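You operate a simulated robot arm through the tools that you are given. There is no shell and no other tool. Be economical: measure what you need, move in short steps, check, and stop when the job is done.

The job below is to be done with a simulated two-armed robot. You get a single attempt, and the scene is never put back.

TASK
Pick up the jar marked talc with one hand, pass it to the other hand and put it on the right well of the half-moon table. Put the block with silver top on the rack shelf with green edge. Put the white mug in the bottom of the white sink. Take the iron weight on the rack shelf with yellow edge and put it away on the right end of the dark bench. Switch the black switch of the long rest on. Put the short moulding with yellow ends on top of the clear cover with two handles. Any order will do. Set down upright: jar marked talc, white mug, iron weight.

Only the result counts: the job must be done as asked and must still hold three seconds after the hand-in. Knocking over, shifting, dropping, spilling or breaking anything else fails it. Lids that push on must go on centred and level and be pressed home; caps that screw on are set level and turned clockwise until they are tight.

THE ROBOT
Two 7-joint arms with two-finger parallel grippers on one trunk, on a base that drives. Base frame: it is fixed to the floor where the robot stands at the start and does not move with it; the origin is under the middle of the robot, x ahead of it, y to its left, z up. Readings come in cm, degrees, newtons and seconds.
The left shoulder is at the start at [-8.2, 11.9, 85.1], the right one opposite. With the tool pointing down near the work surface each hand reaches from about 14 to 58 cm from the robot's upright axis, wherever it stands, measured 20 degrees to its own side. Places, roughly: black switch of the long rest [-10, 330, 90]; block with silver top (6x6x4 cm) [490, -280, 120]; bottom of the white sink [350, -270, 70]; clear cover with two handles (49x24x10 cm) [180, 710, 90]; iron weight (9x6x9 cm) [460, -280, 120]; jar marked talc [50, 0, 100]; rack shelf with green edge [480, -280, 90]; right end of the dark bench (44x20 cm) [396, 156, 88]; right well of the half-moon table [130, 50, 70]; short moulding with yellow ends (11x5x3 cm) [90, 390, 100]; white mug (12x8x10 cm) [480, -280, 120]. Payload 3.43 kg a hand.
The tool frame of a hand sits at the grasp point between the pads (the TCP): z along the fingers, y along the line on which they close. The tips reach 3 cm beyond it. Largest opening 9.4 cm; finger width 2.8, thickness 1; the body of the gripper, 5 by 9.6 cm, starts 5.5 cm behind the TCP.
Orientation is that of the tool frame in the base frame, as a unit quaternion [w, x, y, z]. With the fingers straight down and closing along the base's y, the tool's x points along the base's -x, its y along +y and its z along -z.

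THE INTERFACE
- The arms move only by the tool drive_tool. It takes "left_rows", "right_rows" or both (then of equal length, played together; a hand with none holds still); each is text: rows parted by semicolons, each of 7 numbers parted by spaces: the turn, a rotation vector about the tool's x, y, z in units of 90 degrees (1.0 is 90 degrees), then the shift along the tool's x, y, z in units of 200 mm (1.0 is 200 mm), then the finger opening in cm, from 0 to 9.4. In form: wx wy wz tx ty tz gripper; .... A call has 1 to 12 rows; each row is the pose to reach, as a shift and turn from the pose commanded when the call began, along the tool's axes at that moment. A call with a number of a shift or a turn outside -1 to 1 is refused whole. Rows are played at 5 a second. More than 5 cm and 8.6 degrees between two rows, or a gripper value outside its range, and nothing of the call is played. A pose out of reach is approached as far as the arm can. The call stops where the force on the tool passes 40 N (or 10 N more than at its start, if that is more) or the arm is blocked; 0.2 s more then pass. Each finger travels about 15.3 cm/s and halts on what it meets, pressing with about 40 N; the grip force reading is that of the motor and also rises with nothing between the fingers. The clock runs only during rows and for 0.2 s after the last one: add rows that repeat a pose to give the fingers time. It gives the time, the measured TCP pose, the force on the tool (base axes), the opening and the grip force at its end, in the units of the frame above (readings bear some noise), with the torque about the TCP (base axes, N m) and any sound that the robot's microphone picked up, and new pictures: "show" is both (left out), scene, wrist or none (wrist: the cameras of the hands that moved).
- Cameras (640 x 400 px; columns grow to the right, rows downward): "scene" is now at [3.43, 0.9, 156.34]; the picture's right is [0.11, -0.99, 0.00], its down [-0.73, -0.08, -0.68] and it looks along [0.67, 0.07, -0.74] (base axes); focal length 251 px, centre (320, 200). "left" rides on the left gripper at [7.6, -1.4, -10.3] in its tool frame; the picture's right is [0.18, 0.98, 0.00], its down [-0.75, 0.14, -0.64] and it looks along [-0.63, 0.12, 0.77] (tool axes); focal length 243 px, centre (320, 200). "right" rides on the right gripper at [7.6, 1.4, -10.2] in its tool frame; the picture's right is [-0.18, 0.98, 0.00], its down [-0.75, -0.14, -0.64] and it looks along [-0.63, -0.12, 0.77] (tool axes); focal length 243 px, centre (320, 200). There is no depth. A picture from a camera that has moved, and an enlarged one, comes with that camera's place and axes in the base frame and with its lens.
- raise_lower(by): slides the trunk up (or, below 0, down) by that many cm; the arms and the scene camera ride with it, the base frame stays. It gives what a move gives, with no picture.
- roll_base(legs): drives the robot by 1 to 6 legs, each [ahead, left, turn to the left] in cm, cm and degrees, along the robot's own axes; the way and the turn of a leg run together, so that a leg with both is an arc; at most 150 cm and 180 degrees a leg. The arms and the cameras ride along, it lands a little off, and it stops where it bumps. It gives what a move gives, and a new picture of the scene camera.
- head_to(pan, tilt): turns the head with the scene camera to pan (to the left, within 143 degrees either way) and tilt (down, from -29 to 69), counted from straight ahead of the robot. It gives what a move gives, and a new picture of the scene camera.
- enlarge(camera, box): a new picture of the part [left, top, right, bottom] of that camera's present view, enlarged. It takes no simulated time.
- finish_job(): hands the job in; it is judged then, once.

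Work in short steps. Places have to be worked out from the pictures, the camera data and where the tool is seen: move nearer, look again, correct. Check each grasp and each placing, and mend what went wrong. You have 186 turns and 260 pictures in all, those below and enlarged ones among them. Open the grippers and draw the arms clear of the work before you hand the job in, unless the task says otherwise.

The tools are called after "Emit:" as a command line: name --argument value ..., lists and objects as JSON in quotes. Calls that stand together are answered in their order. drive_tool: Moves the arms, as the interface text tells. Its arguments: {"type":"object","properties":{"left_rows":{"type":"string"},"right_rows":{"type":"string"},"show":{"type":"string","enum":["both","scene","wrist","none"]}},"required":[]} The other tools are called the same way: raise_lower (by) slides the trunk up or down; roll_base (legs) drives the base; head_to (pan, tilt) turns the head that bears the scene camera; enlarge (camera, box) takes an enlarged picture of a part of a camera's view; finish_job () hands the job in.

At the start:

```text
t: 0.0
left_position: [30.35, 20.06, 114.4]
left_ee_rot: [0.0, 0.0, 1.0, 0.0]
left_force: [-0.4, 0.1, -0.5]
left_wrist_torque: [-0.02, -0.01, 0.0]
left_finger_gap: 9.39
left_gripper_force: 0.1
right_position: [29.17, -5.67, 113.38]
right_ee_rot: [0.0, 0.001, 1.0, 0.0]
right_force: [0.0, -0.3, -0.9]
right_wrist_torque: [-0.03, -0.01, -0.02]
right_finger_gap: 9.4
right_gripper_force: 0.1
trunk travel left (down, up): [-27.5, 6.0]
robot x, y, heading: [0.0, -0.16, 0.1]
head pan, tilt: [6.0, 47.3]
```

scene: 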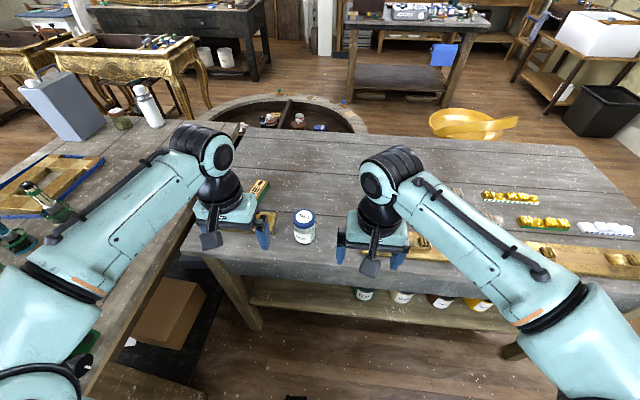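
right: 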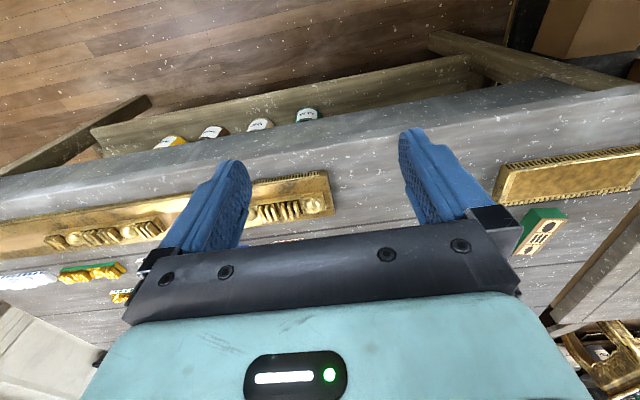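
left: 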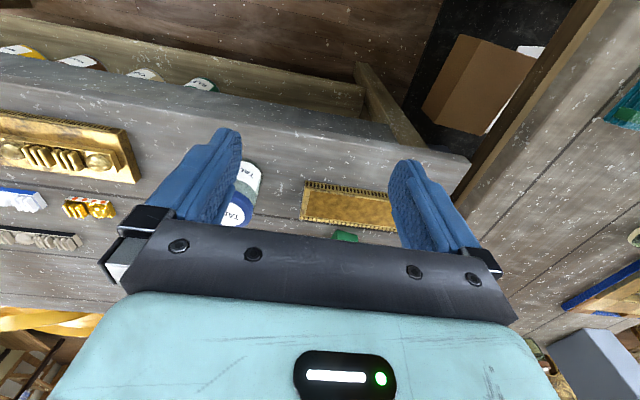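

I see a white jar with a blue lid between the hands; I'll enlarge to read its label and look at its surroundings.

Emit:
enlarge --camera "scene" --box '[220, 150, 380, 250]'

Emit:
enlarge --camera "scene" --box '[200, 70, 420, 208]'

```text
4.00 times, centred on (300, 200) of scene
camera zoom: at [3.43, 0.9, 156.34], right [0.11, -0.99, 0.0], down [-0.73, -0.08, -0.68], along [0.67, 0.07, -0.74], focal length 1003 px, centre (400, 200)
```

zoom: 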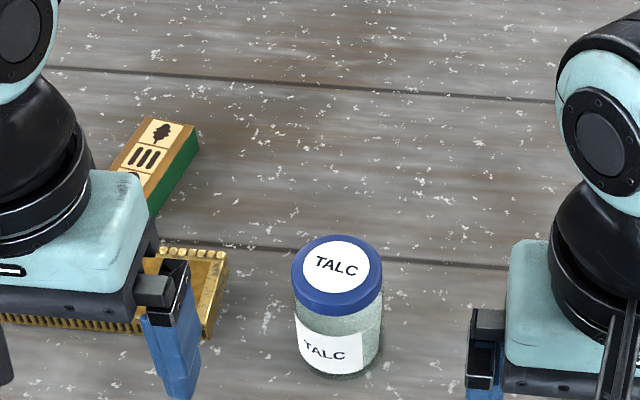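

```text
2.90 times, centred on (310, 139) of scene
camera zoom: at [3.43, 0.9, 156.34], right [0.11, -0.99, 0.0], down [-0.73, -0.08, -0.68], along [0.67, 0.07, -0.74], focal length 727 px, centre (349, 377)
```

zoom: 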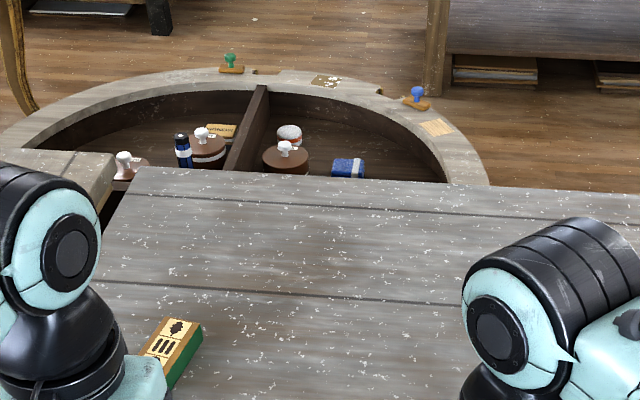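

The talc jar is at about (49, 10.5), with its lid top near z 98. I'll take it from the side with the right hand (fingers toward +y, camera up) so the left hand can then take it from above. First I turn the right hand in place, half way.

Emit:
drive_tool --right_rows "-.046 .046 .06 0 0 0 9.4;-.092 .092 .12 0 0 0 9.4;-.138 .138 .18 0 0 0 9.4;-.184 .184 .24 0 0 0 9.4;-.23 .23 .3 0 0 0 9.4;-.276 .276 .36 0 0 0 9.4;-.322 .322 .42 0 0 0 9.4" --show "scene"

```text
t: 1.6
left_position: [30.28, 20.0, 114.46]
left_ee_rot: [-0.001, 0.0, 1.0, 0.001]
left_force: [0.4, -0.4, 0.0]
left_wrist_torque: [0.0, 0.02, 0.0]
left_finger_gap: 9.41
left_gripper_force: 0.0
right_position: [29.13, -5.83, 113.56]
right_ee_rot: [-0.243, 0.318, 0.884, 0.243]
right_force: [0.4, 0.5, -0.5]
right_wrist_torque: [-0.01, 0.03, 0.04]
right_finger_gap: 9.42
right_gripper_force: 0.1
trunk travel left (down, up): [-27.5, 6.0]
robot x, y, heading: [-0.53, 0.1, -0.0]
head pan, tilt: [6.0, 47.3]
camera scene: at [3.42, 0.87, 156.34], right [0.11, -0.99, 0.0], down [-0.73, -0.08, -0.68], along [0.67, 0.07, -0.74], focal length 251 px, centre (320, 200)
```

scene: 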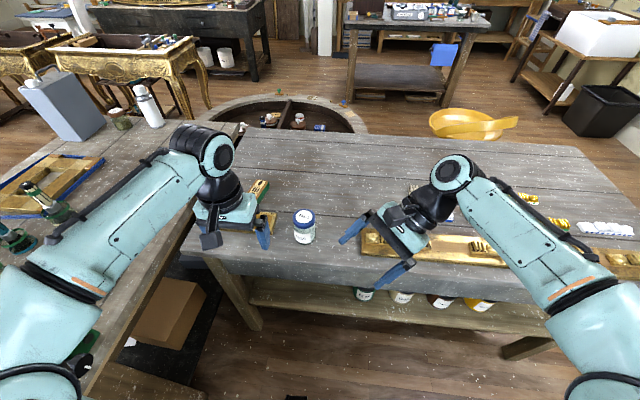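

The turn works well. I'll do the second half.

Emit:
drive_tool --right_rows "-.046 .046 .06 0 0 0 9.4;-.092 .092 .12 0 0 0 9.4;-.138 .138 .18 0 0 0 9.4;-.184 .184 .24 0 0 0 9.4;-.23 .23 .3 0 0 0 9.4;-.276 .276 .36 0 0 0 9.4;-.323 .323 .421 0 0 0 9.4"

```text
t: 3.2
left_position: [30.38, 20.07, 114.57]
left_ee_rot: [0.0, 0.0, 1.0, 0.0]
left_force: [0.2, 0.1, 0.5]
left_wrist_torque: [0.0, 0.02, 0.0]
left_finger_gap: 9.38
left_gripper_force: 0.0
right_position: [29.16, -5.69, 113.47]
right_ee_rot: [-0.43, 0.561, 0.561, 0.43]
right_force: [0.1, -0.7, 0.4]
right_wrist_torque: [0.0, 0.0, -0.01]
right_finger_gap: 9.39
right_gripper_force: 0.0
trunk travel left (down, up): [-27.5, 6.0]
robot x, y, heading: [0.23, 0.11, -0.2]
head pan, tilt: [6.0, 47.3]
camera scene: at [3.4, 0.9, 156.34], right [0.11, -0.99, 0.0], down [-0.73, -0.08, -0.68], along [0.67, 0.07, -0.74], focal length 251 px, centre (320, 200)
camera right: at [30.72, -13.78, 123.53], right [0.98, -0.05, -0.18], down [-0.14, -0.81, -0.56], along [-0.12, 0.58, -0.81], focal length 243 px, centre (320, 200)
```

scene: 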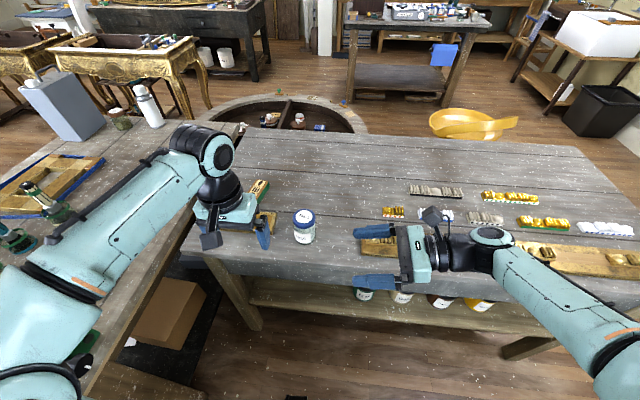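
right: 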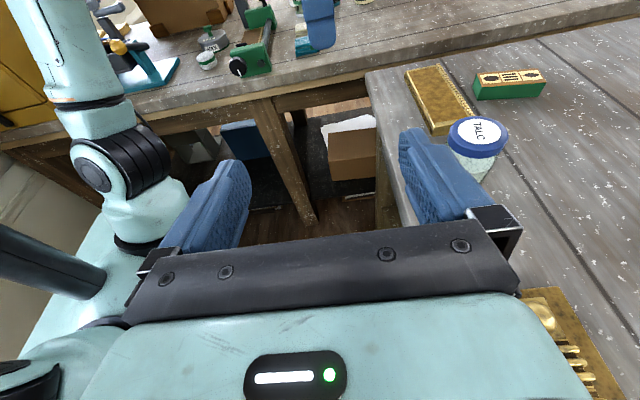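

The right hand is oriented as wanted, and both views put the lid top at about (48, 10, 99.5). I move the right hand level with the jar, still well to its right, and look.

Emit:
drive_tool --right_rows "0 0 0 -.12 .16 .03 9.4;0 0 0 -.24 .32 .06 9.4;0 0 0 -.36 .48 .09 9.4;0 0 0 -.48 .64 .12 9.4;0 0 0 -.6 .8 .15 9.4;0 0 0 -.676 .95 .18 9.4;0 0 0 -.676 .95 .18 9.4"

```text
t: 4.8
left_position: [30.34, 20.01, 114.41]
left_ee_rot: [0.0, 0.0, 1.0, 0.0]
left_force: [-0.6, 0.1, -0.1]
left_wrist_torque: [-0.01, 0.02, 0.02]
left_finger_gap: 9.41
left_gripper_force: 0.0
right_position: [48.11, -5.78, 99.59]
right_ee_rot: [-0.43, 0.56, 0.562, 0.43]
right_force: [-0.9, -0.2, -0.6]
right_wrist_torque: [0.0, -0.01, -0.03]
right_finger_gap: 9.38
right_gripper_force: 0.0
trunk travel left (down, up): [-27.5, 6.0]
robot x, y, heading: [0.1, 0.18, -0.1]
head pan, tilt: [6.0, 47.3]
camera scene: at [3.37, 0.9, 156.34], right [0.11, -0.99, 0.0], down [-0.73, -0.08, -0.68], along [0.67, 0.07, -0.74], focal length 251 px, centre (320, 200)
camera right: at [49.67, -13.82, 109.46], right [0.98, -0.05, -0.18], down [-0.14, -0.82, -0.56], along [-0.12, 0.58, -0.81], focal length 243 px, centre (320, 200)
```

scene: 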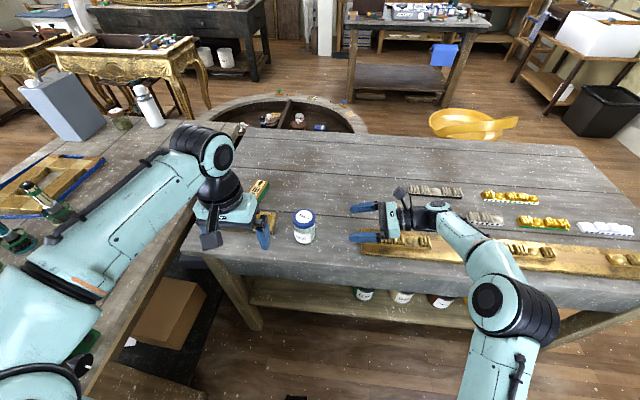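
right: 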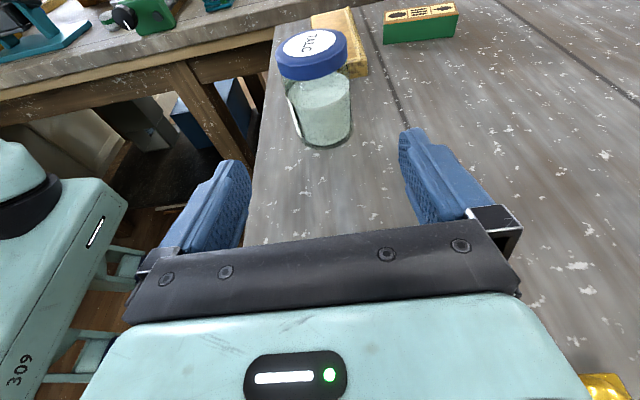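

The jar is centred between the fingers (column ~320). It stands at about (48, 10.6) with its base at z ≈ 89.3. I advance along the fingers to grip about mid-height.

Emit:
drive_tool --right_rows "0 0 0 -.016 0 .2 9.4;0 0 0 -.032 0 .4 9.4;0 0 0 -.048 0 .55 9.4;0 0 0 -.06 0 .7 9.4;0 0 0 -.064 0 .8 9.4;0 0 0 -.064 0 .8 9.4"

```text
t: 6.2
left_position: [30.28, 19.95, 114.51]
left_ee_rot: [0.0, 0.0, 1.0, 0.0]
left_force: [0.0, 0.2, 0.4]
left_wrist_torque: [-0.02, 0.03, -0.01]
left_finger_gap: 9.4
left_gripper_force: 0.1
right_position: [48.29, 9.27, 94.25]
right_ee_rot: [-0.43, 0.561, 0.561, 0.431]
right_force: [0.7, 0.0, -0.3]
right_wrist_torque: [0.01, -0.06, 0.01]
right_finger_gap: 9.42
right_gripper_force: 0.0
trunk travel left (down, up): [-27.5, 6.0]
robot x, y, heading: [-0.06, 0.23, -0.0]
head pan, tilt: [6.0, 47.3]
camera scene: at [3.42, 0.89, 156.34], right [0.11, -0.99, 0.0], down [-0.73, -0.08, -0.68], along [0.67, 0.07, -0.74], focal length 251 px, centre (320, 200)
camera right: at [49.76, 1.28, 104.2], right [0.98, -0.05, -0.18], down [-0.14, -0.82, -0.56], along [-0.12, 0.58, -0.81], focal length 243 px, centre (320, 200)
```

scene: 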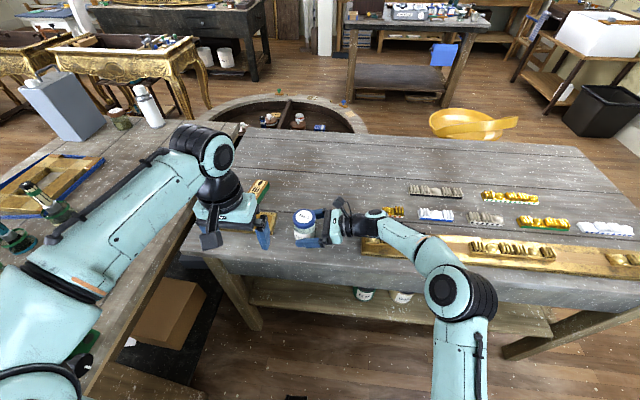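
right: 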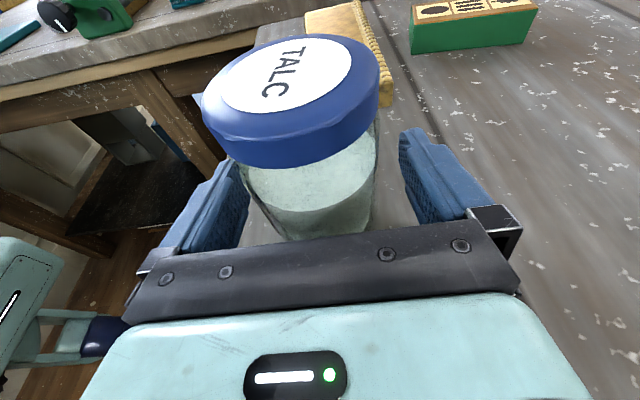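

The jar is well between the pads, with its axis at about (48.2, 10.7). Close.

Emit:
drive_tool --right_rows "0 0 0 0 0 0 7;0 0 0 0 0 0 5;0 0 0 0 0 0 4;0 0 0 0 0 0 4;0 0 0 0 0 0 4" --show "wrist"

```text
t: 7.4
left_position: [30.42, 20.11, 114.53]
left_ee_rot: [0.0, -0.001, 1.0, 0.0]
left_force: [0.0, 0.5, 0.1]
left_wrist_torque: [0.0, -0.01, -0.01]
left_finger_gap: 9.4
left_gripper_force: 0.1
right_position: [48.25, 9.21, 94.23]
right_ee_rot: [-0.43, 0.561, 0.561, 0.431]
right_force: [-0.4, 1.7, 0.3]
right_wrist_torque: [0.14, 0.06, 0.04]
right_finger_gap: 7.07
right_gripper_force: 40.3
trunk travel left (down, up): [-27.5, 6.0]
robot x, y, heading: [0.17, -0.11, 0.1]
head pan, tilt: [6.0, 47.3]
camera right: at [49.75, 1.28, 104.2], right [0.98, -0.05, -0.18], down [-0.14, -0.82, -0.56], along [-0.12, 0.58, -0.81], focal length 243 px, centre (320, 200)
```

right: 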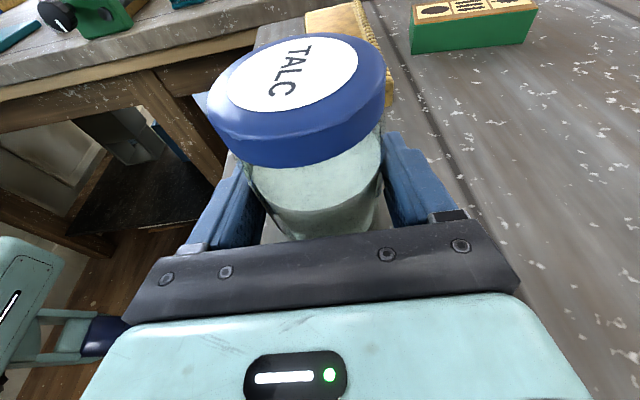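

Jar gripped (gap 7.07, 40 N). Lift 12 cm.

Emit:
drive_tool --right_rows "0 0 0 .145 0 -.039 4;0 0 0 .29 0 -.078 4;0 0 0 .435 0 -.116 4;0 0 0 .58 0 -.155 4;0 0 0 .58 0 -.155 4"

```text
t: 8.6
left_position: [30.3, 19.99, 114.5]
left_ee_rot: [0.0, 0.0, 1.0, 0.0]
left_force: [-0.1, -0.5, -0.5]
left_wrist_torque: [0.01, -0.02, -0.03]
left_finger_gap: 9.39
left_gripper_force: 0.1
right_position: [48.36, 9.41, 106.16]
right_ee_rot: [-0.43, 0.561, 0.562, 0.43]
right_force: [-0.5, 0.8, -3.9]
right_wrist_torque: [-0.03, 0.04, 0.01]
right_finger_gap: 7.08
right_gripper_force: 39.9
trunk travel left (down, up): [-27.5, 6.0]
robot x, y, heading: [0.07, -0.13, -0.1]
head pan, tilt: [6.0, 47.3]
camera scene: at [3.49, 0.9, 156.34], right [0.11, -0.99, 0.0], down [-0.73, -0.08, -0.68], along [0.67, 0.07, -0.74], focal length 251 px, centre (320, 200)
camera right: at [49.84, 1.4, 116.09], right [0.98, -0.05, -0.18], down [-0.14, -0.82, -0.56], along [-0.12, 0.58, -0.81], focal length 243 px, centre (320, 200)
```

scene: 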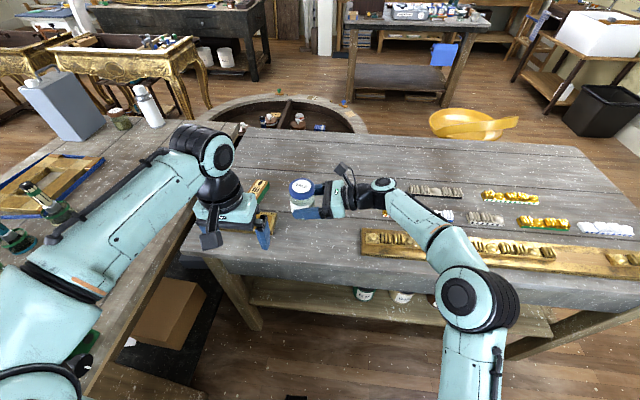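
right: 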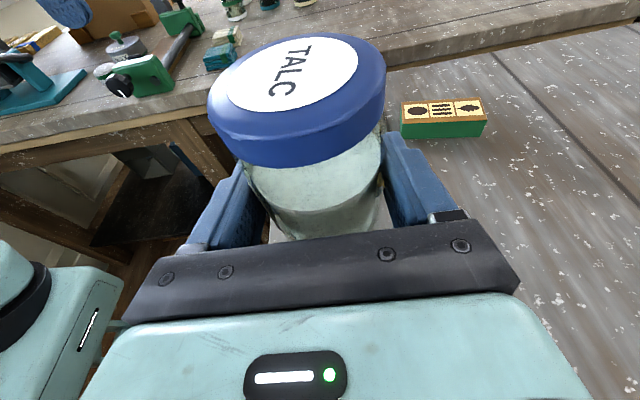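

The jar is up and steady, with its lid top at z ≈ 111.3. I bring the left hand above it at (48.3, 10.8), tips above the lid.

Emit:
drive_tool --left_rows "0 0 0 0 0 -.225 9;0 0 0 -.18 -.09 -.225 8.6;0 0 0 -.36 -.18 -.225 8.6;0 0 0 -.54 -.27 -.225 8.6;0 0 0 -.72 -.36 -.225 8.6;0 0 0 -.9 -.46 -.225 8.6;0 0 0 -.9 -.46 -.225 8.6"

```text
t: 10.2
left_position: [43.39, 11.18, 115.58]
left_ee_rot: [-0.001, 0.0, 1.0, 0.001]
left_force: [1.8, -0.9, 0.4]
left_wrist_torque: [0.0, 0.02, 0.02]
left_finger_gap: 8.6
left_gripper_force: 0.0
left hand out of reach, approached as far as the arm can: row 5, 6, 7
right_position: [48.46, 9.23, 106.03]
right_ee_rot: [-0.43, 0.562, 0.56, 0.431]
right_force: [0.4, -1.0, -4.0]
right_wrist_torque: [0.0, 0.05, 0.03]
right_finger_gap: 7.06
right_gripper_force: 39.8
trunk travel left (down, up): [-27.5, 6.0]
robot x, y, heading: [0.43, 0.2, -0.0]
head pan, tilt: [6.0, 47.3]
camera scene: at [3.66, 0.71, 156.33], right [0.1, -0.99, 0.0], down [-0.73, -0.08, -0.68], along [0.67, 0.07, -0.74], focal length 251 px, centre (320, 200)
camera left: at [35.86, 9.64, 125.78], right [-0.18, 0.98, 0.0], down [0.75, 0.14, 0.64], along [0.63, 0.12, -0.77], focal length 243 px, centre (320, 200)
```

scene: 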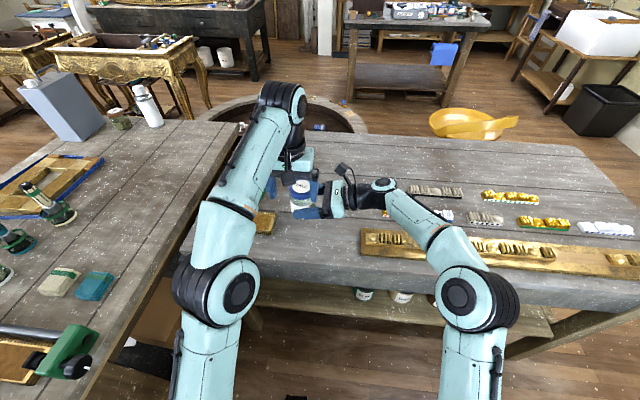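
left: 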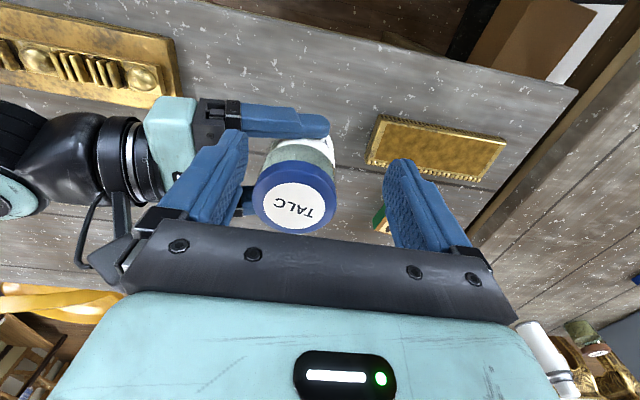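

The left arm can't reach that far at that height. I bring the jar 11 cm nearer and 3 cm lower with the right hand.

Emit:
drive_tool --right_rows "0 0 0 -.145 0 .039 4;0 0 0 -.145 -.18 .039 4;0 0 0 -.145 -.37 .039 4;0 0 0 -.145 -.55 .039 4;0 0 0 -.145 -.55 .039 4" --show "wrist"

Emit:
enlarge --camera "left" --box '[0, 0, 640, 400]'

```text
t: 11.4
left_position: [43.42, 11.28, 115.51]
left_ee_rot: [0.0, 0.0, 1.0, -0.001]
left_force: [0.6, 0.5, -0.9]
left_wrist_torque: [-0.06, -0.01, 0.03]
left_finger_gap: 8.59
left_gripper_force: 0.1
right_position: [37.12, 9.33, 103.28]
right_ee_rot: [-0.43, 0.561, 0.562, 0.43]
right_force: [-0.5, 0.2, -4.1]
right_wrist_torque: [0.0, 0.01, -0.02]
right_finger_gap: 7.07
right_gripper_force: 39.9
trunk travel left (down, up): [-27.5, 6.0]
robot x, y, heading: [0.28, -0.22, -0.2]
head pan, tilt: [6.0, 47.3]
camera right: at [38.69, 1.32, 113.21], right [0.98, -0.05, -0.18], down [-0.14, -0.82, -0.56], along [-0.12, 0.58, -0.81], focal length 243 px, centre (320, 200)
```

right: 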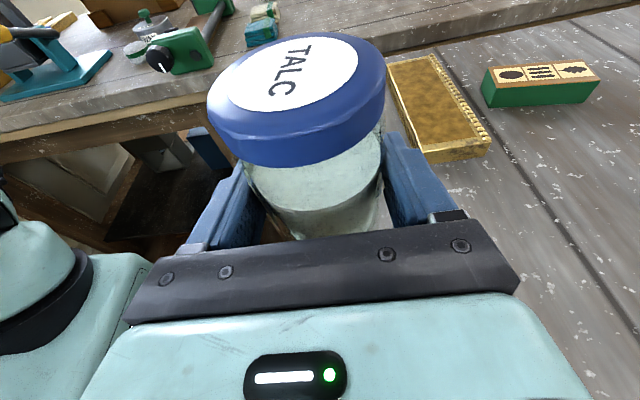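

```text
1.00 times, centred on (320, 200) of left (not enlarged: the box is as wide or as high as the picture)
camera zoom: at [35.76, 9.83, 125.79], right [-0.18, 0.98, 0.0], down [0.75, 0.14, 0.64], along [0.63, 0.12, -0.77], focal length 243 px, centre (320, 200)
```

zoom: 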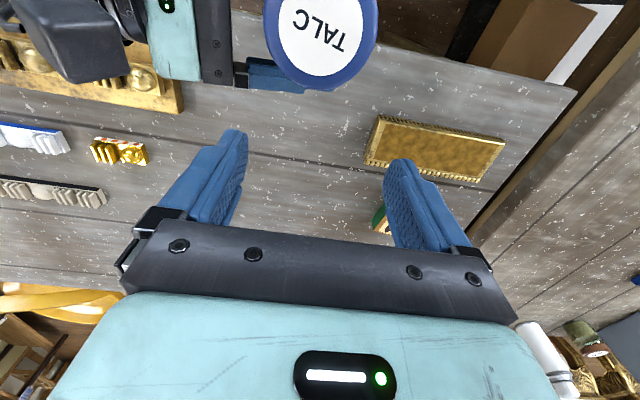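

Lid now at about (37.1, 10.7, 108.3). I bring the left hand back over it, going a bit up, and check what pose it measures.

Emit:
drive_tool --left_rows "0 0 0 .1 0 0 8.6;0 0 0 .2 0 0 8.6;0 0 0 .3 -.025 0 8.6;0 0 0 .3 -.025 0 8.6"

```text
t: 12.4
left_position: [37.12, 10.61, 115.8]
left_ee_rot: [0.0, 0.0, 1.0, 0.001]
left_force: [-0.2, -0.5, 0.3]
left_wrist_torque: [-0.01, 0.02, 0.01]
left_finger_gap: 8.59
left_gripper_force: 0.0
right_position: [37.16, 9.3, 103.24]
right_ee_rot: [-0.43, 0.561, 0.562, 0.43]
right_force: [0.1, 0.2, -3.9]
right_wrist_torque: [-0.02, 0.03, 0.01]
right_finger_gap: 7.06
right_gripper_force: 39.6
trunk travel left (down, up): [-27.5, 6.0]
robot x, y, heading: [-0.09, -0.09, -0.1]
head pan, tilt: [6.0, 47.3]
camera scene: at [3.5, 0.91, 156.34], right [0.11, -0.99, 0.0], down [-0.73, -0.08, -0.68], along [0.67, 0.07, -0.74], focal length 251 px, centre (320, 200)
camera left: at [29.51, 9.34, 126.02], right [-0.18, 0.98, 0.0], down [0.75, 0.14, 0.64], along [0.63, 0.12, -0.77], focal length 243 px, centre (320, 200)
```

scene: 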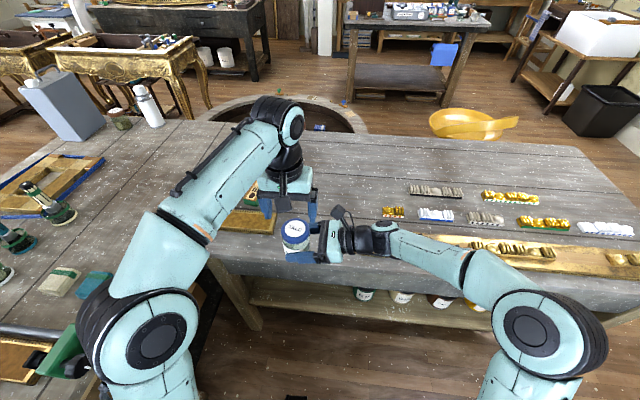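
left: 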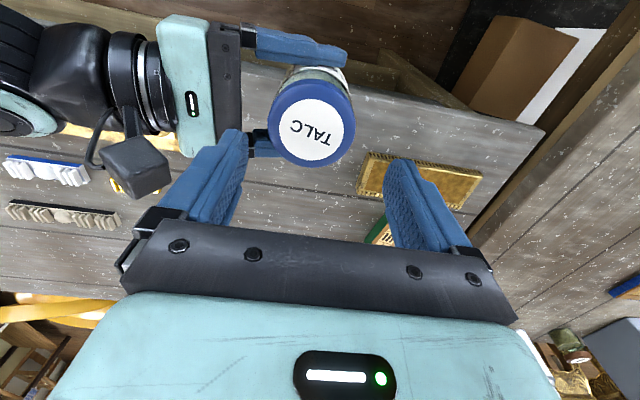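

Lid centre seen from the left camera is about (37.15, 10.3). I lower the left hand 7 cm over it with a slightly narrowed opening.

Emit:
drive_tool --left_rows "0 0 0 0 -.012 .1 8.4;0 0 0 0 -.012 .2 8.4;0 0 0 0 -.012 .28 8.4;0 0 0 0 -.012 .35 8.4;0 0 0 0 -.012 .35 8.4"

```text
t: 13.6
left_position: [37.16, 10.44, 108.71]
left_ee_rot: [0.0, 0.0, 1.0, 0.0]
left_force: [0.1, -0.8, 0.7]
left_wrist_torque: [0.0, 0.02, 0.01]
left_finger_gap: 8.4
left_gripper_force: 0.0
right_position: [37.14, 9.27, 103.19]
right_ee_rot: [-0.429, 0.562, 0.561, 0.43]
right_force: [0.2, -0.9, -4.2]
right_wrist_torque: [-0.03, 0.07, 0.01]
right_finger_gap: 7.05
right_gripper_force: 40.2
trunk travel left (down, up): [-27.5, 6.0]
robot x, y, heading: [-0.14, -0.23, -0.2]
head pan, tilt: [6.0, 47.3]
camera scene: at [3.45, 0.91, 156.34], right [0.11, -0.99, 0.0], down [-0.73, -0.08, -0.68], along [0.67, 0.07, -0.74], focal length 251 px, centre (320, 200)
camera left: at [29.45, 9.11, 118.97], right [-0.18, 0.98, 0.0], down [0.75, 0.14, 0.64], along [0.63, 0.12, -0.77], focal length 243 px, centre (320, 200)
```

scene: 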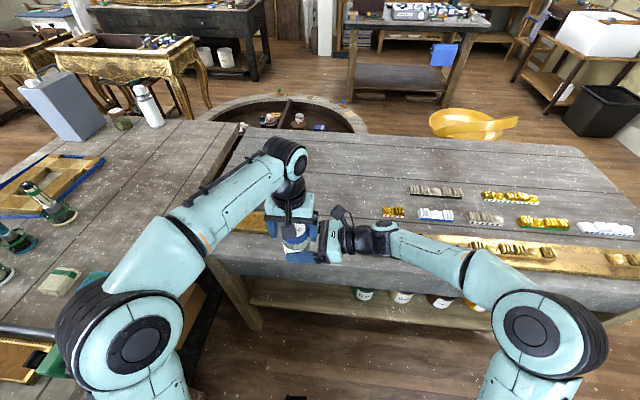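
left: 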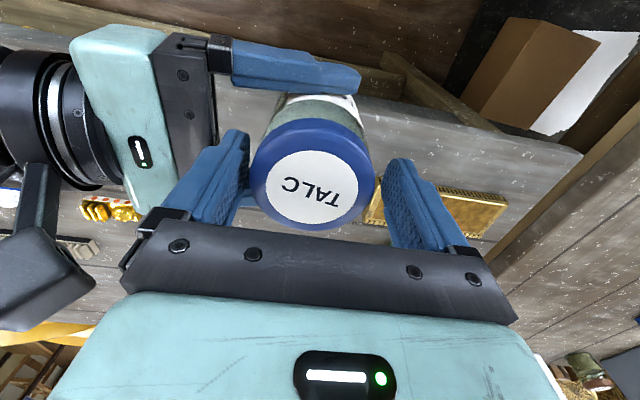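

Lid is centred between the left fingers. Close the left hand on it while the right still holds.

Emit:
drive_tool --left_rows "0 0 0 0 0 0 7.5;0 0 0 0 0 0 6;0 0 0 0 0 0 4;0 0 0 0 0 0 4;0 0 0 0 0 0 4" --show "wrist"

```text
t: 14.8
left_position: [36.98, 10.25, 108.73]
left_ee_rot: [0.0, 0.001, 1.0, -0.002]
left_force: [-2.2, -23.1, -0.6]
left_wrist_torque: [-0.56, 0.09, -0.04]
left_finger_gap: 6.62
left_gripper_force: 40.8
right_position: [37.07, 9.51, 103.18]
right_ee_rot: [-0.431, 0.56, 0.562, 0.43]
right_force: [1.1, 23.4, -3.6]
right_wrist_torque: [-0.77, 0.06, 0.01]
right_finger_gap: 7.06
right_gripper_force: 40.2
trunk travel left (down, up): [-27.5, 6.0]
robot x, y, heading: [0.03, 0.11, 0.1]
head pan, tilt: [6.0, 47.3]
camera left: at [29.41, 8.95, 119.02], right [-0.18, 0.98, -0.01], down [0.75, 0.14, 0.64], along [0.63, 0.11, -0.77], focal length 243 px, centre (320, 200)
```

left: 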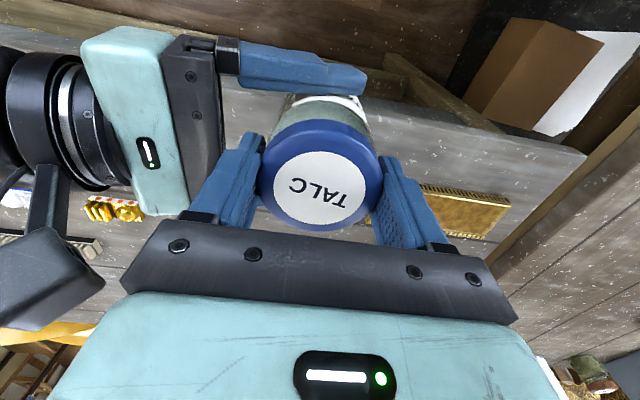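

Both hands hold the jar, with a sideways load of 23 N. I relieve it with a small left shift, then open the right hand.

Emit:
drive_tool --left_rows "0 0 0 0 -.008 0 4;0 0 0 0 -.016 0 4;0 0 0 0 -.016 0 4" --show "none"

Emit:
drive_tool --right_rows "0 0 0 0 0 0 7.3;0 0 0 0 0 0 8.3;0 0 0 0 0 0 9.4;0 0 0 0 0 0 9.4" --show "wrist"

```text
t: 15.6
left_position: [37.11, 10.23, 108.73]
left_ee_rot: [0.0, 0.001, 1.0, -0.002]
left_force: [2.2, -19.0, -0.5]
left_wrist_torque: [-0.94, 0.02, -0.18]
left_finger_gap: 6.64
left_gripper_force: 40.6
right_position: [37.01, 9.3, 103.33]
right_ee_rot: [-0.431, 0.56, 0.562, 0.43]
right_force: [-2.0, 18.0, -0.5]
right_wrist_torque: [-0.13, -0.1, 0.25]
right_finger_gap: 7.07
right_gripper_force: 40.6
trunk travel left (down, up): [-27.5, 6.0]
robot x, y, heading: [0.32, -0.34, -0.3]
head pan, tilt: [6.0, 47.3]
```

```text
t: 16.6
left_position: [37.09, 10.42, 108.85]
left_ee_rot: [0.0, 0.0, 1.0, 0.0]
left_force: [0.6, -0.2, 0.1]
left_wrist_torque: [0.02, -0.01, 0.01]
left_finger_gap: 6.62
left_gripper_force: 39.8
right_position: [37.14, 9.29, 103.26]
right_ee_rot: [-0.43, 0.561, 0.562, 0.43]
right_force: [0.5, 0.1, -1.2]
right_wrist_torque: [-0.02, -0.03, -0.02]
right_finger_gap: 9.39
right_gripper_force: 0.1
trunk travel left (down, up): [-27.5, 6.0]
robot x, y, heading: [-0.19, -0.1, 0.1]
head pan, tilt: [6.0, 47.3]
camera right: at [38.68, 1.32, 113.23], right [0.98, -0.05, -0.18], down [-0.14, -0.82, -0.56], along [-0.12, 0.58, -0.81], focal length 243 px, centre (320, 200)
```

right: 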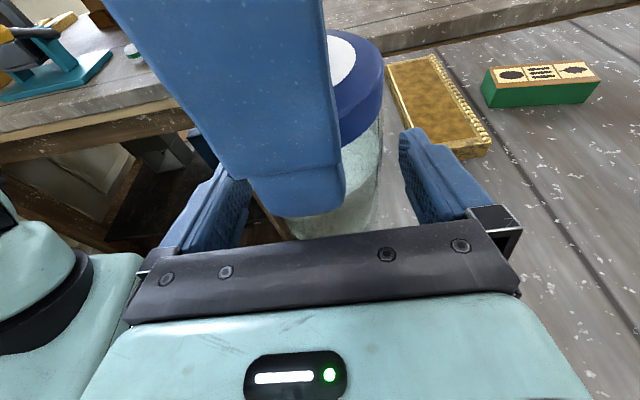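

Left now carries the jar. I draw the right hand straight back.

Emit:
drive_tool --right_rows "0 0 0 0 0 -.15 9.4;0 0 0 0 0 -.35 9.4;0 0 0 0 0 -.55 9.4;0 0 0 0 0 -.75 9.4"

Emit:
enlarge --camera "left" --box '[0, 0, 640, 400]'

```text
t: 17.6
left_position: [37.02, 10.22, 108.8]
left_ee_rot: [0.001, 0.0, 1.0, 0.0]
left_force: [0.1, -0.1, 0.5]
left_wrist_torque: [-0.02, 0.01, 0.0]
left_finger_gap: 6.62
left_gripper_force: 40.4
right_position: [37.19, -5.36, 107.12]
right_ee_rot: [-0.431, 0.56, 0.561, 0.43]
right_force: [0.6, 0.6, -0.3]
right_wrist_torque: [-0.03, -0.01, 0.03]
right_finger_gap: 9.44
right_gripper_force: 0.0
trunk travel left (down, up): [-27.5, 6.0]
robot x, y, heading: [-0.15, 0.03, 0.0]
head pan, tilt: [6.0, 47.3]
camera scene: at [3.43, 0.85, 156.34], right [0.11, -0.99, 0.0], down [-0.73, -0.08, -0.68], along [0.67, 0.07, -0.74], focal length 251 px, centre (320, 200)
camera right: at [38.72, -13.31, 117.2], right [0.98, -0.05, -0.18], down [-0.14, -0.82, -0.56], along [-0.12, 0.58, -0.81], focal length 243 px, centre (320, 200)
```

scene: 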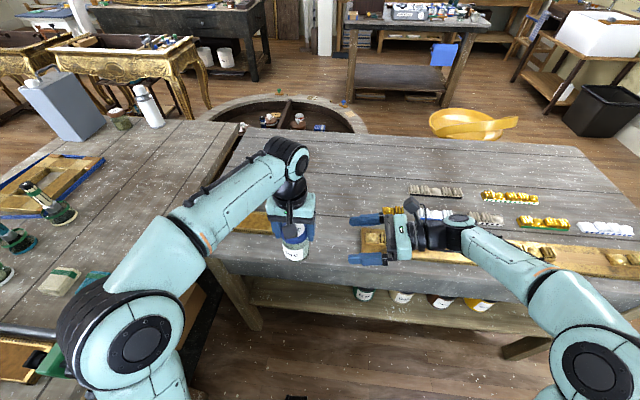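
right: 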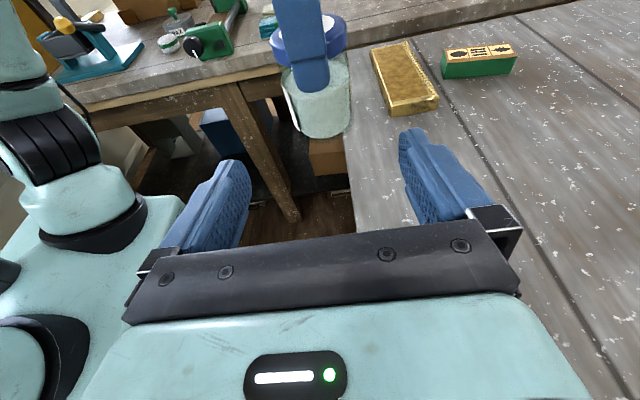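

```text
1.00 times, centred on (320, 200) of left (not enlarged: the box is as wide or as high as the picture)
camera zoom: at [29.43, 8.84, 119.01], right [-0.18, 0.98, 0.0], down [0.75, 0.14, 0.64], along [0.63, 0.12, -0.77], focal length 243 px, centre (320, 200)
```

zoom: 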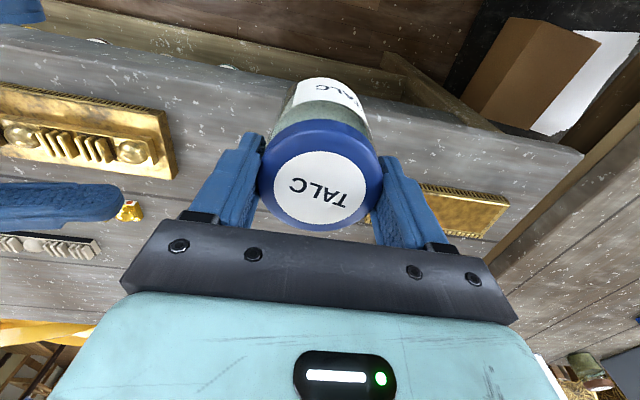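

Handover done: the left hand holds the jar firmly. Now I need the lie of the room, so I'll look around to plan routes.

Emit:
head_to --pan 0 --tilt 25

Emit:
head_to --pan -70 --tilt 25

Emit:
head_to --pan 75 --tilt 25

Emit:
head_to --pan 140 --tilt 30

Emit:
head_to --pan -140 --tilt 30

```text
t: 18.5
left_position: [37.13, 10.39, 108.72]
left_ee_rot: [-0.001, 0.0, 1.0, 0.0]
left_force: [0.8, -0.3, -0.7]
left_wrist_torque: [0.0, 0.01, -0.02]
left_finger_gap: 6.61
left_gripper_force: 39.8
right_position: [37.1, -5.41, 107.13]
right_ee_rot: [-0.43, 0.561, 0.561, 0.431]
right_force: [0.7, 0.2, 0.2]
right_wrist_torque: [0.01, 0.01, 0.02]
right_finger_gap: 9.38
right_gripper_force: 0.0
trunk travel left (down, up): [-27.5, 6.0]
robot x, y, heading: [-0.09, 0.18, -0.0]
head pan, tilt: [0.0, 25.0]
camera scene: at [4.78, 0.08, 159.72], right [0.0, -1.0, 0.0], down [-0.42, 0.0, -0.91], along [0.91, 0.0, -0.42], focal length 251 px, centre (320, 200)
```

scene: 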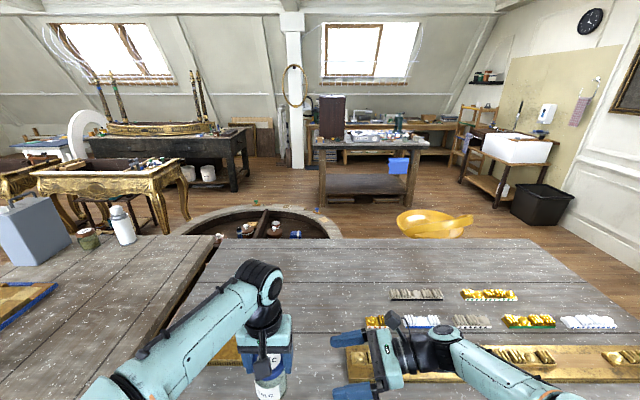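

```text
t: 19.9
left_position: [37.09, 10.29, 108.65]
left_ee_rot: [0.001, 0.0, 1.0, -0.001]
left_force: [0.3, 0.5, 0.5]
left_wrist_torque: [0.01, 0.02, -0.02]
left_finger_gap: 6.62
left_gripper_force: 40.6
right_position: [37.19, -5.29, 107.22]
right_ee_rot: [-0.43, 0.561, 0.561, 0.431]
right_force: [0.4, -0.1, 1.0]
right_wrist_torque: [-0.01, 0.01, -0.02]
right_finger_gap: 9.39
right_gripper_force: 0.0
trunk travel left (down, up): [-27.5, 6.0]
robot x, y, heading: [-0.06, -0.12, 0.0]
head pan, tilt: [-70.0, 25.0]
camera scene: at [-1.27, -8.58, 159.73], right [-0.94, -0.34, 0.0], down [-0.14, 0.4, -0.91], along [0.31, -0.85, -0.42], focal length 251 px, centre (320, 200)
```

scene: 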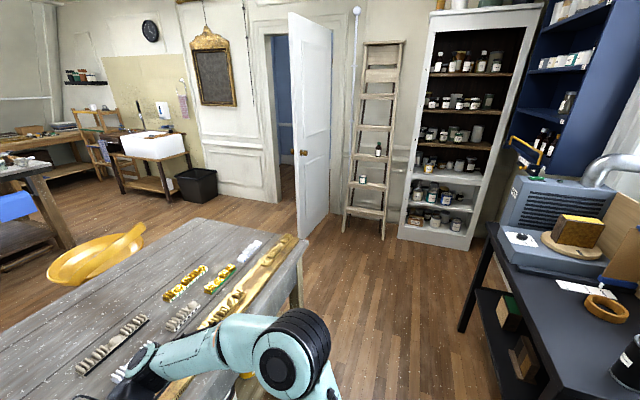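

```text
t: 22.2
left_position: [37.01, 10.34, 108.76]
left_ee_rot: [0.0, 0.0, 1.0, -0.001]
left_force: [-0.6, 0.2, 0.6]
left_wrist_torque: [0.01, -0.02, 0.02]
left_finger_gap: 6.63
left_gripper_force: 40.2
right_position: [37.16, -5.39, 107.12]
right_ee_rot: [-0.431, 0.56, 0.561, 0.431]
right_force: [0.4, -0.3, 0.0]
right_wrist_torque: [-0.03, -0.02, 0.01]
right_finger_gap: 9.4
right_gripper_force: 0.1
trunk travel left (down, up): [-27.5, 6.0]
robot x, y, heading: [0.18, 0.31, -0.1]
head pan, tilt: [75.0, 25.0]
camera scene: at [-2.04, 8.97, 159.73], right [0.97, -0.26, 0.0], down [-0.11, -0.41, -0.91], along [0.23, 0.88, -0.42], focal length 251 px, centre (320, 200)
```

scene: 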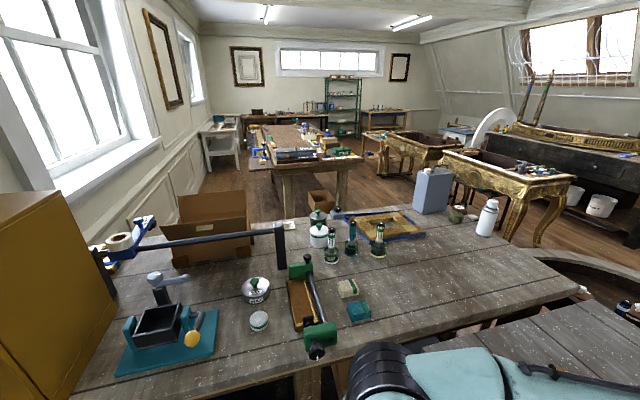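

```text
t: 23.5
left_position: [37.09, 10.25, 108.84]
left_ee_rot: [0.001, 0.0, 1.0, 0.0]
left_force: [-0.4, 0.4, 0.1]
left_wrist_torque: [0.02, -0.04, 0.0]
left_finger_gap: 6.64
left_gripper_force: 39.8
right_position: [37.13, -5.26, 107.26]
right_ee_rot: [-0.431, 0.56, 0.561, 0.431]
right_force: [-0.5, 0.2, 0.0]
right_wrist_torque: [0.01, 0.0, 0.03]
right_finger_gap: 9.4
right_gripper_force: 0.1
trunk travel left (down, up): [-27.5, 6.0]
robot x, y, heading: [-0.01, 0.07, -0.1]
head pan, tilt: [140.0, 30.0]
camera scene: at [-11.36, 5.9, 158.93], right [0.64, 0.77, 0.0], down [0.38, -0.32, -0.87], along [-0.66, 0.56, -0.5], focal length 251 px, centre (320, 200)
```

scene: 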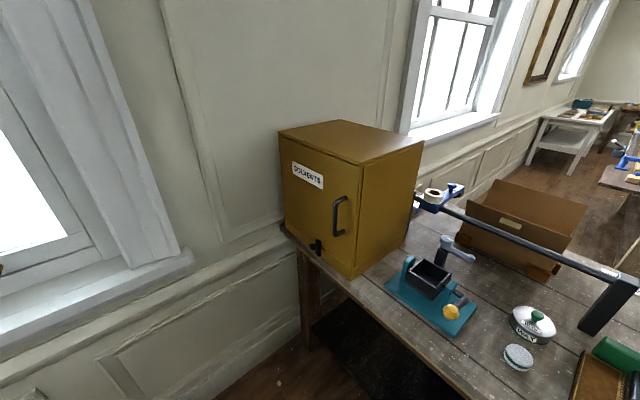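

```text
t: 27.4
left_position: [37.02, 10.4, 108.8]
left_ee_rot: [-0.001, 0.001, 1.0, 0.0]
left_force: [0.2, -0.1, -0.7]
left_wrist_torque: [-0.01, 0.02, -0.01]
left_finger_gap: 6.62
left_gripper_force: 40.3
right_position: [37.23, -5.22, 107.21]
right_ee_rot: [-0.431, 0.56, 0.561, 0.431]
right_force: [-0.6, -0.6, -0.1]
right_wrist_torque: [-0.01, 0.0, -0.02]
right_finger_gap: 9.39
right_gripper_force: 0.0
trunk travel left (down, up): [-27.5, 6.0]
robot x, y, heading: [-0.08, 0.14, -0.0]
head pan, tilt: [-140.0, 30.0]
camera scene: at [-11.36, -5.74, 158.93], right [-0.64, 0.77, 0.0], down [0.38, 0.32, -0.87], along [-0.66, -0.56, -0.5], focal length 251 px, centre (320, 200)
```

scene: 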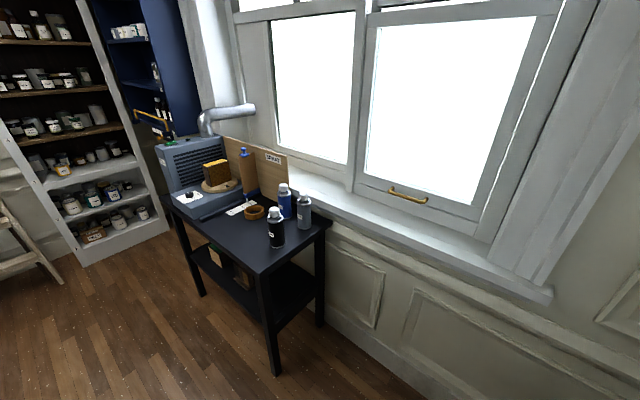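

I have the room's layout: bench 1 spans x 42–112 and y −104..25, the half-moon table lies behind it with its curved side away, and the yellow bowl is on the floor near (265, −125). I tuck both hands in, then drive right, around the bench's right end.

Emit:
drive_tool --left_rows "0 0 0 .12 .08 0 4;0 0 0 .25 .15 0 4;0 0 0 .35 .2 0 4" --right_rows "0 0 0 0 -.1 -.15 9.4;0 0 0 0 -.2 -.25 9.4;0 0 0 0 -.3 -.25 9.4" --show "none"

Emit:
head_to --pan -90 --tilt 45

```text
t: 28.2
left_position: [29.86, 14.35, 108.72]
left_ee_rot: [0.001, 0.0, 1.0, -0.001]
left_force: [-0.3, 0.0, 0.6]
left_wrist_torque: [0.01, 0.0, 0.03]
left_finger_gap: 6.61
left_gripper_force: 39.8
right_position: [31.06, -9.98, 108.38]
right_ee_rot: [-0.43, 0.56, 0.562, 0.43]
right_force: [-0.1, -0.9, 0.1]
right_wrist_torque: [-0.02, -0.03, -0.03]
right_finger_gap: 9.39
right_gripper_force: 0.0
trunk travel left (down, up): [-27.5, 6.0]
robot x, y, heading: [-0.04, 0.13, 0.2]
head pan, tilt: [-140.0, 30.0]
```

```text
t: 29.4
left_position: [29.96, 14.38, 108.79]
left_ee_rot: [0.0, 0.0, 1.0, 0.0]
left_force: [-0.4, 0.2, -0.1]
left_wrist_torque: [-0.01, -0.04, -0.02]
left_finger_gap: 6.66
left_gripper_force: 40.0
right_position: [31.23, -9.86, 108.23]
right_ee_rot: [-0.43, 0.561, 0.561, 0.431]
right_force: [-0.4, -0.1, -0.3]
right_wrist_torque: [-0.01, 0.02, 0.01]
right_finger_gap: 9.42
right_gripper_force: 0.1
trunk travel left (down, up): [-27.5, 6.0]
robot x, y, heading: [-0.16, 0.22, -0.1]
head pan, tilt: [-90.0, 45.0]
camera scene: at [-4.45, -8.05, 156.67], right [-1.0, 0.0, 0.0], down [0.0, 0.71, -0.71], along [0.0, -0.71, -0.71], focal length 251 px, centre (320, 200)
```

scene: 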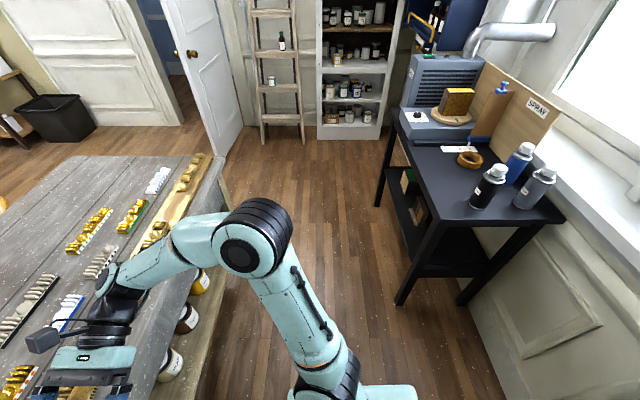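

The aisle to the right is clear. I back off a little and strafe right to y ≈ −165.

Emit:
roll_base --legs '[[-6, -75, 0], [0, -90, 0]]'

Emit:
head_to --pan 0 --tilt 35

```text
t: 44.2
left_position: [22.84, -149.72, 108.76]
left_ee_rot: [-0.001, -0.003, 1.0, 0.0]
left_force: [-0.6, 0.2, -0.2]
left_wrist_torque: [0.02, 0.0, 0.0]
left_finger_gap: 6.65
left_gripper_force: 40.0
right_position: [24.28, -174.11, 108.32]
right_ee_rot: [-0.431, 0.559, 0.563, 0.429]
right_force: [0.3, -0.1, -0.6]
right_wrist_torque: [-0.01, -0.01, -0.01]
right_finger_gap: 9.42
right_gripper_force: 0.0
trunk travel left (down, up): [-27.5, 6.0]
robot x, y, heading: [-7.3, -164.34, 0.2]
head pan, tilt: [-90.0, 45.0]
camera scene: at [-11.42, -172.4, 156.67], right [-1.0, -0.01, 0.0], down [0.0, 0.71, -0.71], along [0.0, -0.71, -0.71], focal length 251 px, centre (320, 200)
```

scene: 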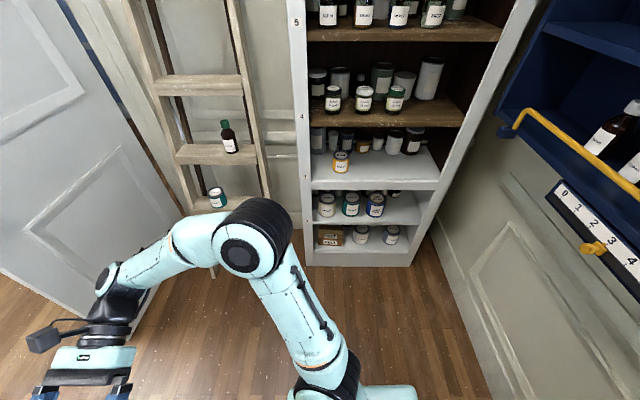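

```text
t: 45.8
left_position: [22.84, -149.81, 108.74]
left_ee_rot: [0.0, -0.003, 1.0, 0.0]
left_force: [-0.6, -0.2, 0.3]
left_wrist_torque: [-0.01, 0.01, 0.04]
left_finger_gap: 6.62
left_gripper_force: 39.9
right_position: [24.22, -174.07, 108.3]
right_ee_rot: [-0.431, 0.56, 0.563, 0.43]
right_force: [0.0, 0.3, 0.5]
right_wrist_torque: [0.0, -0.02, 0.01]
right_finger_gap: 9.41
right_gripper_force: 0.1
trunk travel left (down, up): [-27.5, 6.0]
robot x, y, heading: [-7.32, -164.29, 0.2]
head pan, tilt: [0.0, 35.0]
camera scene: at [-2.66, -164.22, 158.15], right [0.01, -1.0, 0.0], down [-0.57, 0.0, -0.82], along [0.82, 0.0, -0.57], focal length 251 px, centre (320, 200)
```

scene: 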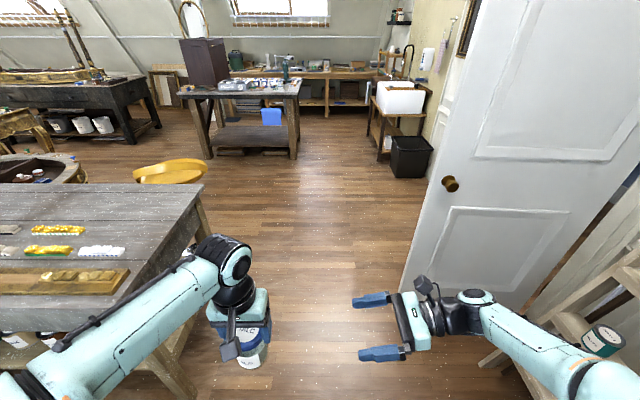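

Clear way ahead. The yellow bowl is actually on a stand right behind the bench (135, −68), and the half-moon rim is at z ≈ 73. I drive ahead past the bench, then strafe left behind it.

Emit:
roll_base --legs '[[120, 0, 0], [112, 0, 0]]'

Emit:
head_to --pan 90 --tilt 35

```text
t: 57.4
left_position: [258.87, -150.68, 108.76]
left_ee_rot: [0.0, 0.001, 1.0, 0.0]
left_force: [0.0, -0.6, -0.6]
left_wrist_torque: [-0.01, -0.04, 0.01]
left_finger_gap: 6.63
left_gripper_force: 39.4
right_position: [259.99, -175.12, 108.37]
right_ee_rot: [-0.429, 0.563, 0.56, 0.431]
right_force: [-0.1, -0.6, -0.2]
right_wrist_torque: [0.0, 0.03, 0.02]
right_finger_gap: 9.4
right_gripper_force: 0.0
trunk travel left (down, up): [-27.5, 6.0]
robot x, y, heading: [229.12, -164.93, 0.1]
head pan, tilt: [0.0, 35.0]
camera scene: at [233.23, -164.84, 158.15], right [0.0, -1.0, 0.0], down [-0.57, 0.0, -0.82], along [0.82, 0.0, -0.57], focal length 251 px, centre (320, 200)
```

scene: 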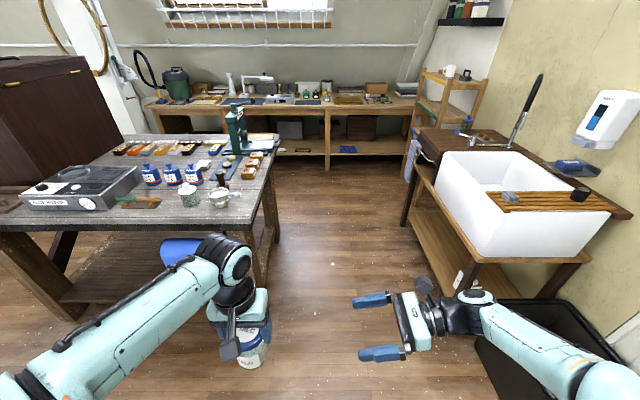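

```text
t: 59.1
left_position: [258.9, -150.6, 108.69]
left_ee_rot: [0.0, 0.001, 1.0, 0.0]
left_force: [-0.1, -0.1, -0.3]
left_wrist_torque: [-0.02, 0.01, -0.01]
left_finger_gap: 6.64
left_gripper_force: 40.0
right_position: [260.01, -175.07, 108.33]
right_ee_rot: [-0.429, 0.562, 0.56, 0.432]
right_force: [0.3, 0.3, 0.7]
right_wrist_torque: [-0.02, 0.01, 0.0]
right_finger_gap: 9.39
right_gripper_force: 0.0
trunk travel left (down, up): [-27.5, 6.0]
robot x, y, heading: [228.87, -164.81, -0.4]
head pan, tilt: [90.0, 35.0]
camera scene: at [224.45, -156.0, 158.15], right [1.0, 0.0, 0.0], down [0.0, -0.57, -0.82], along [0.0, 0.82, -0.57], focal length 251 px, centre (320, 200)
```

scene: 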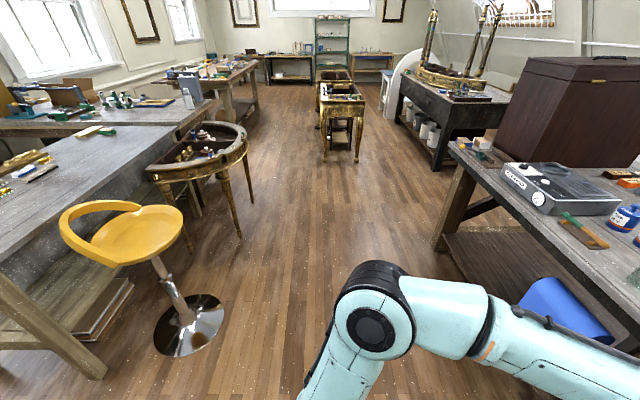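

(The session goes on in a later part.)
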